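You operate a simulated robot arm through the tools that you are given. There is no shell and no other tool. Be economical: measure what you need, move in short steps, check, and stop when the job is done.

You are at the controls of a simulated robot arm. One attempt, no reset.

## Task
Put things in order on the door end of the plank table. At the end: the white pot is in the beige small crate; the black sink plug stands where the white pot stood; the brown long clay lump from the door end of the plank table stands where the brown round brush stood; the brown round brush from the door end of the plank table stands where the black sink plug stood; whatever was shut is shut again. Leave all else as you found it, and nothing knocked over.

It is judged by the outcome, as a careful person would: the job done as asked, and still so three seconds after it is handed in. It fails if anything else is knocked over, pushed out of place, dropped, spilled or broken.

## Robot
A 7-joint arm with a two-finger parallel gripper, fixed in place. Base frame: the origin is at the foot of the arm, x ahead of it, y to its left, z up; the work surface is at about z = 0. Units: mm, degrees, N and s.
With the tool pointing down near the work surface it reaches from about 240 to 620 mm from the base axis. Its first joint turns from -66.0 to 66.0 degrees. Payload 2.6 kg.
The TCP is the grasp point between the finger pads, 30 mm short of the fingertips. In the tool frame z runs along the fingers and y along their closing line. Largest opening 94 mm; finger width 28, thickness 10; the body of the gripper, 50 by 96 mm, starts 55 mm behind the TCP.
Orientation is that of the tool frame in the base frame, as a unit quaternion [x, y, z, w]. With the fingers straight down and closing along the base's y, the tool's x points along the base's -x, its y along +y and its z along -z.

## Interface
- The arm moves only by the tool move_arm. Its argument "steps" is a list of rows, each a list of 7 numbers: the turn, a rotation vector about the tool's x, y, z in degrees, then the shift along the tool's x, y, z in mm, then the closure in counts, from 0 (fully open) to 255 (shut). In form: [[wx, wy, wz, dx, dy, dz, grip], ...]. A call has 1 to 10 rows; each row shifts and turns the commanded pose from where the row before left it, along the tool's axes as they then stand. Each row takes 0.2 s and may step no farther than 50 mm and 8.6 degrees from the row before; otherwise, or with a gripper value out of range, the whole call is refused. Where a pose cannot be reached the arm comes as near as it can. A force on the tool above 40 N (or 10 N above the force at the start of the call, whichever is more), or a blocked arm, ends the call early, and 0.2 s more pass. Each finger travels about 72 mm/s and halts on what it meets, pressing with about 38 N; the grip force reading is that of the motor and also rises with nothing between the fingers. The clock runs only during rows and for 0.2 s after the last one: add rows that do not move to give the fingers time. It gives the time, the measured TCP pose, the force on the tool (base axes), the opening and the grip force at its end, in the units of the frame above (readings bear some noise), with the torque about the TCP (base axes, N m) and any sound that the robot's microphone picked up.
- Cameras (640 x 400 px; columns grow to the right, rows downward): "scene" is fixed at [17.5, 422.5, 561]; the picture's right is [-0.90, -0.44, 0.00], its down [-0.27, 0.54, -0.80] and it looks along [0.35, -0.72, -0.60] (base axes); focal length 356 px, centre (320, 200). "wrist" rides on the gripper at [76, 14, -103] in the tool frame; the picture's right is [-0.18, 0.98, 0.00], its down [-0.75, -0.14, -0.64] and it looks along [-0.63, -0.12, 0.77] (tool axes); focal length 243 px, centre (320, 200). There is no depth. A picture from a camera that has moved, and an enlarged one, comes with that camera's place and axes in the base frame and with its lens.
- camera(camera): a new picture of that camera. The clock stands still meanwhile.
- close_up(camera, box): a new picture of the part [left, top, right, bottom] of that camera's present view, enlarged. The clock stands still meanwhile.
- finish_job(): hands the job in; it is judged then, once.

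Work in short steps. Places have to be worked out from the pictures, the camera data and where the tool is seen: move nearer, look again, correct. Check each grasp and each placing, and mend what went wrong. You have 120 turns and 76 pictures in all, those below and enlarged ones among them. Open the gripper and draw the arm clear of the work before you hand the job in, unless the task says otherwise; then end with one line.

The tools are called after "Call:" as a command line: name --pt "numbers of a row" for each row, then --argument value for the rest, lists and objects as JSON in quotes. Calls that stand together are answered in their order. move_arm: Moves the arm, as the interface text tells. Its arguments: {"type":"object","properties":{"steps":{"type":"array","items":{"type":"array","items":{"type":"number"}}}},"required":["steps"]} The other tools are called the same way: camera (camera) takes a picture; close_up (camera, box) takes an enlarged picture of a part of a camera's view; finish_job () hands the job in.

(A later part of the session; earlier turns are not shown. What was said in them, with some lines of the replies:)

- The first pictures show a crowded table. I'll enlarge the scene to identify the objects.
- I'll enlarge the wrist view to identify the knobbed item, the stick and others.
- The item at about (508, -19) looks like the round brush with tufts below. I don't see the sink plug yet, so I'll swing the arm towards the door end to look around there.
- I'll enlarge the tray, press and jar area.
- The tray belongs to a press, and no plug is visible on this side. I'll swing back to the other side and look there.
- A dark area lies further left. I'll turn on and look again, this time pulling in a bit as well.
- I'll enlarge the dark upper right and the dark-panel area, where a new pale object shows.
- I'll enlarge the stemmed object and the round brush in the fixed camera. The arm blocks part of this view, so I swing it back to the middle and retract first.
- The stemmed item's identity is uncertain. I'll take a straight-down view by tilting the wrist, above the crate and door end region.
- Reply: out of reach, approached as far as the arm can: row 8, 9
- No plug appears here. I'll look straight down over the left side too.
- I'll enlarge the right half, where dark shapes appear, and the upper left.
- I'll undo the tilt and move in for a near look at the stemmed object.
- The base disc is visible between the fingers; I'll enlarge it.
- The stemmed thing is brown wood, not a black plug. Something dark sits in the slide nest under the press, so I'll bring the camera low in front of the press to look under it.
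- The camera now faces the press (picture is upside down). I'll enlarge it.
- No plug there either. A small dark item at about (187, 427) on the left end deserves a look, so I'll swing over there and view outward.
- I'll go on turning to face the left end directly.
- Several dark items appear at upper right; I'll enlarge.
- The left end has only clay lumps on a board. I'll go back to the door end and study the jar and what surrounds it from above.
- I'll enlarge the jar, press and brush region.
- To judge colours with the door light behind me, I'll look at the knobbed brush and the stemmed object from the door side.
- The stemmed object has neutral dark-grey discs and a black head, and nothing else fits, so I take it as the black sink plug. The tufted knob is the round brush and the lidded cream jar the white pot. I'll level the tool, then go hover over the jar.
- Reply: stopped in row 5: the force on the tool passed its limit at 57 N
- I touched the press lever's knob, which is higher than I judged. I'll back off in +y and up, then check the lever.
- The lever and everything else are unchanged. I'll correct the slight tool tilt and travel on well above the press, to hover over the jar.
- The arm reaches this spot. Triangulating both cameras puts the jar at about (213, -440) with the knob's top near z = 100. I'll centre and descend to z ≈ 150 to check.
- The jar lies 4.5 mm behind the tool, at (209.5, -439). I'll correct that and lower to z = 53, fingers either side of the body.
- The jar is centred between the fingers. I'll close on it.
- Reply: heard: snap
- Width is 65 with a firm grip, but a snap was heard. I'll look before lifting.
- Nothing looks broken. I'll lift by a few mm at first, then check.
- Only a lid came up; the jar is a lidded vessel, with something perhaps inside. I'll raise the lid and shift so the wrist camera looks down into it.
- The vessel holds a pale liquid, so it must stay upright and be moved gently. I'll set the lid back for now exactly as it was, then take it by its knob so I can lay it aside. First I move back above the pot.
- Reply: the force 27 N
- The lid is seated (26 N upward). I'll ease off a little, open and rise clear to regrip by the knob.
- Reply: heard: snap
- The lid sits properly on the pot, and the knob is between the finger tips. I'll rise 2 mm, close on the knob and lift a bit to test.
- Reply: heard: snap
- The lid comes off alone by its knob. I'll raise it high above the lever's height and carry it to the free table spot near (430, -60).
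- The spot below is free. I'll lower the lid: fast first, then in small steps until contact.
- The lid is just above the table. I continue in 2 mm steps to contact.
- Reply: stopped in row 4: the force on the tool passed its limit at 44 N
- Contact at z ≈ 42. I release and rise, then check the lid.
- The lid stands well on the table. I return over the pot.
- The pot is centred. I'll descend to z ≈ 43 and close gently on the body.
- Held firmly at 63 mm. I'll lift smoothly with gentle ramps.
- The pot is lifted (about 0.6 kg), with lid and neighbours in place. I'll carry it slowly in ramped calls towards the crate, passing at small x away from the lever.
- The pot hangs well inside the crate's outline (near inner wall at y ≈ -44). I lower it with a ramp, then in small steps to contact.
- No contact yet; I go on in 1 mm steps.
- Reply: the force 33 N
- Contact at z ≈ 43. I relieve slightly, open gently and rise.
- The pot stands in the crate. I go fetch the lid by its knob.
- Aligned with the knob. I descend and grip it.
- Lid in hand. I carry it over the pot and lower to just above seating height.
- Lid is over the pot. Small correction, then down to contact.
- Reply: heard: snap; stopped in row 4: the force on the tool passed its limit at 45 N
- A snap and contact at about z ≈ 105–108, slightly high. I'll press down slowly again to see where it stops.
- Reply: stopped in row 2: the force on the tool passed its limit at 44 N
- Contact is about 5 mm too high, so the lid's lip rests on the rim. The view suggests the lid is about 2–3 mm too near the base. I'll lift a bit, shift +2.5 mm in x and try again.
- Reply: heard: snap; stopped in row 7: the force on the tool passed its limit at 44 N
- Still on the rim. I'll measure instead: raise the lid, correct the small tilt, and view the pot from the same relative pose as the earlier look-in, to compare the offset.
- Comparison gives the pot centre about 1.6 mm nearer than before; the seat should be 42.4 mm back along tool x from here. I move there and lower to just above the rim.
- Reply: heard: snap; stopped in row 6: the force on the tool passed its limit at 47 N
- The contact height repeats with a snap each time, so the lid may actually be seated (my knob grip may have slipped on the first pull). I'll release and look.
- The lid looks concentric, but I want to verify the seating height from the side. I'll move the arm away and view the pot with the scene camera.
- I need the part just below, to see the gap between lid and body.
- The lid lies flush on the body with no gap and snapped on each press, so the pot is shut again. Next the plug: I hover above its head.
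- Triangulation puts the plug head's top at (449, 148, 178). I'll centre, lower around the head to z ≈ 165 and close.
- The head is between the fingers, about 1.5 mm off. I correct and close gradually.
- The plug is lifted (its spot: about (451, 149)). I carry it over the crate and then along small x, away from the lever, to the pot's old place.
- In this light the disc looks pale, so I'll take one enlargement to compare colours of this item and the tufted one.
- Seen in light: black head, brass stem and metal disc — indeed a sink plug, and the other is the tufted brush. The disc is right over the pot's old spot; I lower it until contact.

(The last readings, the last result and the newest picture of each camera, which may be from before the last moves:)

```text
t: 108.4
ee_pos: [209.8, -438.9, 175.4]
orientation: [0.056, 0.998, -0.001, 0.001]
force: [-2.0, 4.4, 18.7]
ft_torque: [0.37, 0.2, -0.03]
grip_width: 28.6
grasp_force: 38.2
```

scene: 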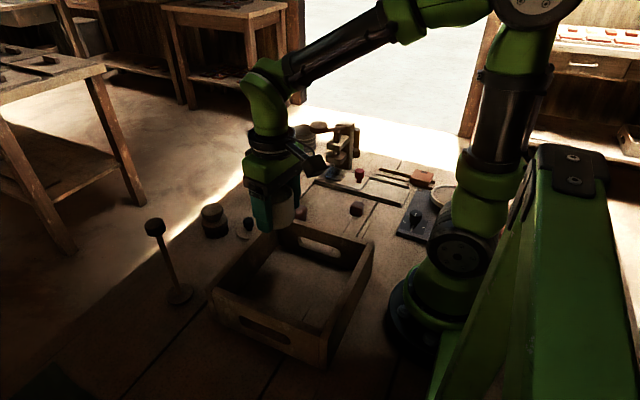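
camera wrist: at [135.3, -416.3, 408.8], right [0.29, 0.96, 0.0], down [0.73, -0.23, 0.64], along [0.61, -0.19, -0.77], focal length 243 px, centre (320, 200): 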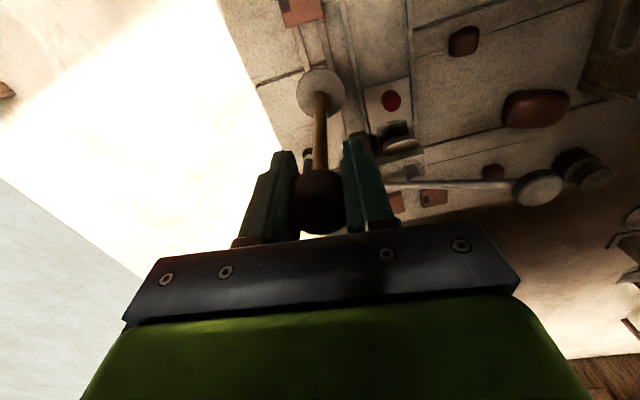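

Contact at z ≈ 175. I relieve slightly, open slowly, rise straight and look.

Call:
move_arm --pt "0 0 0 0 0 -0.6 230" --pt "0 0 0 0 0 0 170" --pt "0 0 0 0 0 0 140" --pt "0 0 0 0 0 0 90" --pt "0 0 0 0 0 0 40" --pt "0 0 0 0 0 0 0" --pt "0 0 0 0 0 -20 0" --pt "0 0 0 0 0 -40 0" --pt "0 0 0 0 0 -45 0" --pt "0 0 0 0 0 -30 0"

Call:
camera --camera "scene"

```text
t: 110.6
ee_pos: [209.3, -439.4, 309.0]
orientation: [0.057, 0.998, 0.001, 0.0]
force: [-0.4, 0.5, 0.6]
ft_torque: [0.01, -0.01, -0.01]
grip_width: 94.0
grasp_force: 0.0
```

```text
4 pictures are left
```

scene: 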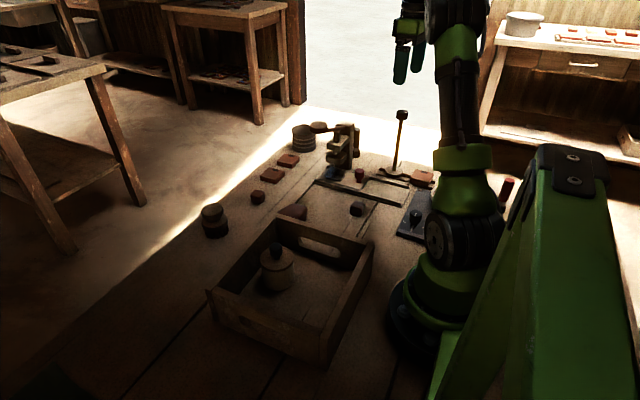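

The plug stands at the pot's old place and the closed pot is in the crate. Next the brush: I travel high to hover over about (503, -30).

Call:
move_arm --pt "0 0 0 -22.3 40 0 0" --pt "0 0 0 -22.3 40 0 0" --pt "0 0 0 -22.3 40 0 0" --pt "0 0 0 -22.3 40 0 0" --pt "0 0 0 -22.3 40 0 0" --pt "0 0 0 -22.3 40 0 0" --pt "0 0 0 -22.3 40 0 0" --pt "0 0 0 -22.3 40 0 0" --pt "0 0 0 -22.3 40 0 0" --pt "0 0 0 -22.3 40 0 0"

Call:
move_arm --pt "0 0 0 -22.5 40 0 0" --pt "0 0 0 0 0 45 0" --pt "0 0 0 0 0 45 0" --pt "0 0 0 0 0 45 0" --pt "0 0 0 0 0 35 0" --pt "0 0 0 0 0 0 0"

Call:
camera --camera "wrist"

```text
t: 112.8
ee_pos: [475.8, -68.1, 309.4]
orientation: [0.057, 0.998, 0.001, 0.0]
force: [-0.5, -0.8, -0.4]
ft_torque: [-0.03, 0.02, 0.0]
grip_width: 94.2
grasp_force: 0.0
```

```text
t: 114.2
ee_pos: [503.5, -30.5, 139.7]
orientation: [0.057, 0.998, 0.0, 0.001]
force: [-0.4, 0.3, -0.5]
ft_torque: [-0.02, -0.02, 0.0]
grip_width: 94.1
grasp_force: 0.1
```

```text
3 pictures are left
camera wrist: at [428.7, -6.9, 242.5], right [0.3, 0.96, 0.0], down [0.73, -0.23, 0.64], along [0.61, -0.19, -0.77], focal length 243 px, centre (320, 200)
```

wrist: 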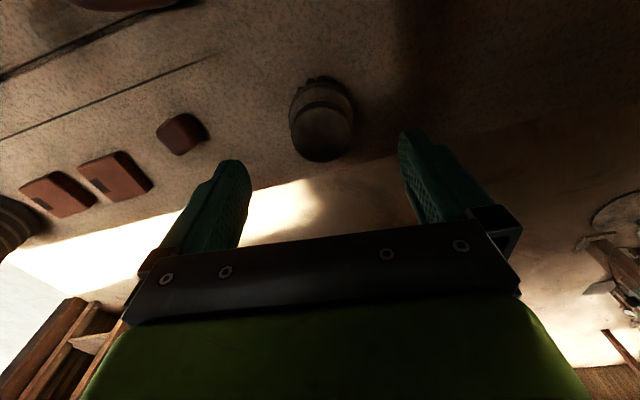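

The brush is centred within about 2 mm. I correct, lower to z ≈ 44 and close on its disc.

Call:
move_arm --pt "0 0 0 1.8 2.3 20 0" --pt "0 0 0 0 0 40 0" --pt "0 0 0 0 0 25 0" --pt "0 0 0 0 0 10 0" --pt "0 0 0 0 0 0 50" --pt "0 0 0 0 0 0 80" --pt "0 0 0 0 0 0 110" --pt "0 0 0 0 0 0 150" --pt "0 0 0 0 0 0 150"

```text
t: 116.2
ee_pos: [502.9, -25.6, 45.5]
orientation: [0.057, 0.998, 0.001, 0.001]
force: [0.0, -0.3, 0.5]
ft_torque: [0.05, 0.03, 0.0]
grip_width: 56.2
grasp_force: 38.2
```

Gripped at 56 mm. I lift, and carry it to the plug's old spot (451, 149).

Call:
move_arm --pt "0 0 0 0 0 -5 150" --pt "0 0 0 0 0 -25 150" --pt "0 0 0 0 0 -30 150" --pt "0 0 0 7 17 0 150" --pt "0 0 0 14 34 0 150" --pt "0 0 0 14 34 0 150" --pt "0 0 0 14 34 0 150" --pt "0 0 0 14 34 0 150" --pt "0 0 0 7.2 16.5 0 150" --pt "0 0 0 0 0 0 150"

```text
t: 118.4
ee_pos: [451.3, 149.7, 107.3]
orientation: [0.058, 0.998, 0.001, 0.0]
force: [0.0, 0.1, -0.8]
ft_torque: [0.01, 0.0, 0.0]
grip_width: 56.1
grasp_force: 37.8
```

Still held (56 mm). I lower to the table.

Call:
move_arm --pt "0 0 0 0 -0.7 20 150" --pt "0 0 0 0 0 25 150" --pt "0 0 0 0 0 10 150" --pt "0 0 0 0 0 3 150" --pt "0 0 0 0 0 2 150" --pt "0 0 0 0 0 1 150" --pt "0 0 0 0 0 1 150" --pt "0 0 0 0 0 0 150"

```text
t: 120.2
ee_pos: [450.7, 149.1, 44.6]
orientation: [0.058, 0.998, 0.001, 0.001]
force: [-4.9, -3.1, 14.7]
ft_torque: [-0.16, 0.17, -0.03]
grip_width: 56.2
grasp_force: 37.8
```

The brush stands at the plug's old spot. I release, rise, and go hover over the long lump, then turn the gripper across its length.

Call:
move_arm --pt "0 0 0 0 0 -0.6 150" --pt "0 0 0 0 0 0 90" --pt "0 0 0 0 0 0 40" --pt "0 0 0 0 0 0 0" --pt "0 0 0 0 0 0 0" --pt "0 0 0 0 0 -25 0" --pt "0 0 0 0 0 -45 0" --pt "0 0 0 0 0 -50 0" --pt "0 0 0 0 0 -50 0" --pt "0 0 0 0 0 -40 0"

Call:
move_arm --pt "0 0 0 6.9 -40.9 0 0" --pt "0 0 0 6.9 -40.9 0 0" --pt "0 0 0 6.9 -40.9 0 0" --pt "0 0 0 6.9 -40.9 0 0" --pt "0 0 0 6.9 -40.9 0 0" --pt "0 0 0 6.9 -40.9 0 0" --pt "0 0 0 6.9 -40.9 0 0"

Call:
move_arm --pt "0 0 8.2 0 0 0 0" --pt "0 0 8.2 0 0 0 0" --pt "0 0 8.2 0 0 0 0" --pt "0 0 8.2 0 0 0 0" --pt "0 0 8.2 0 0 0 0" --pt "0 0 8.2 0 0 0 0" --pt "0 0 8.2 0 0 0 0" --pt "0 0 8.2 0 0 0 0" --pt "0 0 8.2 0 0 0 0" --pt "0 0 8.2 0 0 0 0"

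```text
t: 122.4
ee_pos: [451.8, 150.7, 255.1]
orientation: [0.058, 0.998, 0.001, 0.0]
force: [-0.7, 0.4, -0.6]
ft_torque: [0.04, 0.03, 0.01]
grip_width: 94.0
grasp_force: 0.1
```

```text
t: 124.0
ee_pos: [370.6, -130.9, 254.3]
orientation: [0.057, 0.998, 0.0, 0.0]
force: [0.6, 0.8, -0.9]
ft_torque: [-0.03, 0.01, -0.04]
grip_width: 94.1
grasp_force: 0.0
```

```text
t: 126.2
ee_pos: [370.6, -130.4, 252.8]
orientation: [0.699, 0.715, 0.0, -0.001]
force: [-0.5, 0.0, -0.6]
ft_torque: [0.02, -0.01, 0.05]
grip_width: 94.1
grasp_force: 0.0
```

Yaw is now about -89°. I turn 16° more, descend to z ≈ 160 and look.

Call:
move_arm --pt "0 0 8 0 0 0 0" --pt "0 0 8 0 0 0 0" --pt "0 0 0 0 0 40 0" --pt "0 0 0 0 0 40 0" --pt "0 0 0 0 0 12 0" --pt "0 0 0 0 0 0 0"

Call:
camera --camera "wrist"

```text
t: 127.6
ee_pos: [370.9, -131.1, 161.2]
orientation: [0.791, 0.612, 0.001, 0.0]
force: [0.4, -0.2, 0.1]
ft_torque: [-0.02, 0.03, -0.01]
grip_width: 94.2
grasp_force: 0.1
```

```text
2 pictures are left
camera wrist: at [402.3, -60.0, 265.4], right [0.91, -0.43, 0.0], down [-0.33, -0.7, 0.64], along [-0.27, -0.58, -0.77], focal length 243 px, centre (320, 200)
```

wrist: 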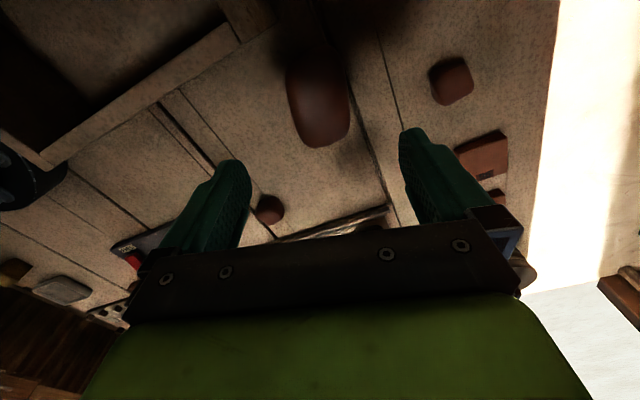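

The lump is aligned with the gripper, centre about (368, -130), some 60 mm across. I correct 2.5 mm, lower to z ≈ 35 and close.

Call:
move_arm --pt "0 0 0 0 -2.5 30 0" --pt "0 0 0 0 0 40 0" --pt "0 0 0 0 0 35 0" --pt "0 0 0 0 0 15 0" --pt "0 0 0 0 0 6 0" --pt "0 0 0 0 0 0 50" --pt "0 0 0 0 0 0 90" --pt "0 0 0 0 0 0 130" --pt "0 0 0 0 0 0 160" --pt "0 0 0 0 0 0 160"

```text
t: 129.8
ee_pos: [367.6, -129.2, 36.7]
orientation: [0.791, 0.612, 0.001, 0.0]
force: [0.8, 0.1, 1.0]
ft_torque: [-0.05, -0.05, 0.01]
grip_width: 56.9
grasp_force: 38.1
```

Gripped at 57 mm. I lift and check the hold, then carry it to the brush's old spot.

Call:
move_arm --pt "0 0 0 0 0 -4 160" --pt "0 0 0 0 0 -16 160" --pt "0 0 0 0 0 -30 160" --pt "0 0 0 0 0 -30 160" --pt "0 0 0 0 0 -20 160" --pt "0 0 0 0 0 0 160"

Call:
move_arm --pt "0 0 0 13.4 10.5 0 160" --pt "0 0 0 26.7 21 0 160" --pt "0 0 0 26.7 21 0 160" --pt "0 0 0 26.7 21 0 160" --pt "0 0 0 26.7 21 0 160" --pt "0 0 0 13.4 10.5 0 160" --pt "0 0 0 0 0 0 160"

```text
t: 131.2
ee_pos: [368.3, -128.0, 134.9]
orientation: [0.791, 0.612, 0.0, 0.0]
force: [0.0, -0.4, -4.1]
ft_torque: [-0.01, 0.02, 0.0]
grip_width: 56.6
grasp_force: 38.1
```

```text
t: 132.8
ee_pos: [504.6, -27.2, 137.0]
orientation: [0.791, 0.612, 0.0, -0.001]
force: [-0.4, -0.1, -2.6]
ft_torque: [-0.03, 0.01, -0.03]
grip_width: 57.1
grasp_force: 38.4
```

Held. I lower to the table, slowing near contact.

Call:
move_arm --pt "0 0 0 0.6 -1.5 20 160" --pt "0 0 0 0 0 35 160" --pt "0 0 0 0 0 25 160" --pt "0 0 0 0 0 12 160" --pt "0 0 0 0 0 3 160" --pt "0 0 0 0 0 2 160" --pt "0 0 0 0 0 1 160" --pt "0 0 0 0 0 1 160" --pt "0 0 0 0 0 0 160"

```text
t: 134.8
ee_pos: [501.4, -25.0, 36.6]
orientation: [0.79, 0.613, 0.0, -0.001]
force: [-0.5, 0.3, -3.4]
ft_torque: [-0.03, -0.03, -0.01]
grip_width: 56.9
grasp_force: 38.1
```

No contact yet; small steps on.

Call:
move_arm --pt "0 0 0 0 0 0.7 160" --pt "0 0 0 0 0 0.7 160" --pt "0 0 0 0 0 0.7 160" --pt "0 0 0 0 0 0 160"

```text
t: 135.8
ee_pos: [502.9, -25.3, 35.5]
orientation: [0.791, 0.612, 0.002, 0.0]
force: [-7.8, 0.8, 12.1]
ft_torque: [-0.21, -0.02, -0.1]
grip_width: 56.6
grasp_force: 37.9
```

Contact. I release, rise well clear and draw back, then check the whole scene.

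Call:
move_arm --pt "0 0 0 0 0 -0.4 160" --pt "0 0 0 0 0 0 100" --pt "0 0 0 0 0 0 50" --pt "0 0 0 0 0 0 0" --pt "0 0 0 0 0 0 0" --pt "0 0 0 0 0 -30 0" --pt "0 0 0 0 0 -50 0" --pt "0 0 0 0 0 -50 0" --pt "0 0 0 0 0 -50 0" --pt "0 0 0 0 0 -50 0"

Call:
move_arm --pt "0 0 0 -25 -35 -10 0" --pt "0 0 0 -25 -35 -10 0" --pt "0 0 0 -25 -35 -10 0" --pt "0 0 0 0 0 0 0"

Call:
camera --camera "scene"

```text
t: 138.0
ee_pos: [500.6, -25.9, 265.7]
orientation: [0.792, 0.611, 0.001, -0.001]
force: [1.0, -0.2, 0.3]
ft_torque: [-0.03, 0.0, -0.03]
grip_width: 94.2
grasp_force: 0.1
```

```text
t: 139.0
ee_pos: [381.2, -72.1, 294.9]
orientation: [0.79, 0.613, 0.0, 0.0]
force: [0.1, 0.0, -0.1]
ft_torque: [-0.01, 0.01, 0.03]
grip_width: 93.9
grasp_force: 0.0
```

```text
1 pictures are left
```

scene: 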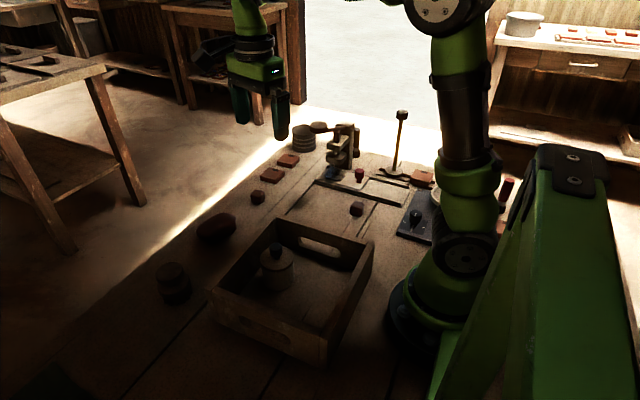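

Everything is in its place. I use the last picture to check the pot's lid once more.

Call:
close_up --camera "scene" --box '[240, 235, 320, 300]'

```text
6.15 times, centred on (280, 268) of scene
camera zoom: at [17.5, 422.5, 561.0], right [-0.9, -0.44, 0.0], down [-0.27, 0.54, -0.8], along [0.35, -0.72, -0.6], focal length 2192 px, centre (566, -215)
```

zoom: 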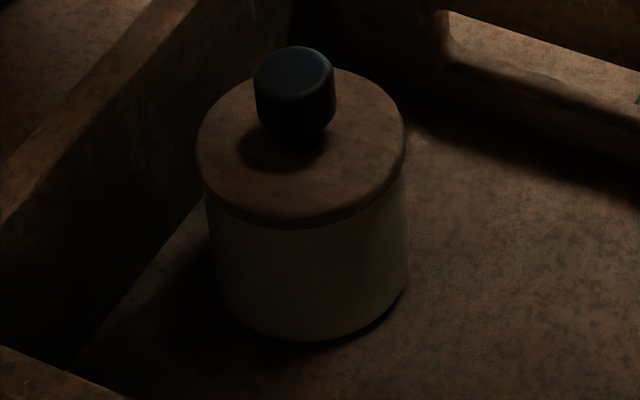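

The lid lies level and flush on the pot, everything stands in place, and the gripper is open and clear. I hand in the job.

Call:
finish_job

```text
The job is handed in.
```

The job is handed in: the white pot is in the crate with its lid back on, the plug is where the pot was, the brush is where the plug was, and the long lump is where the brush was. I took the stemmed item with the black head as the sink plug, since nothing else on the table matched. I also bumped the press lever once, but it hadn't moved when I checked.
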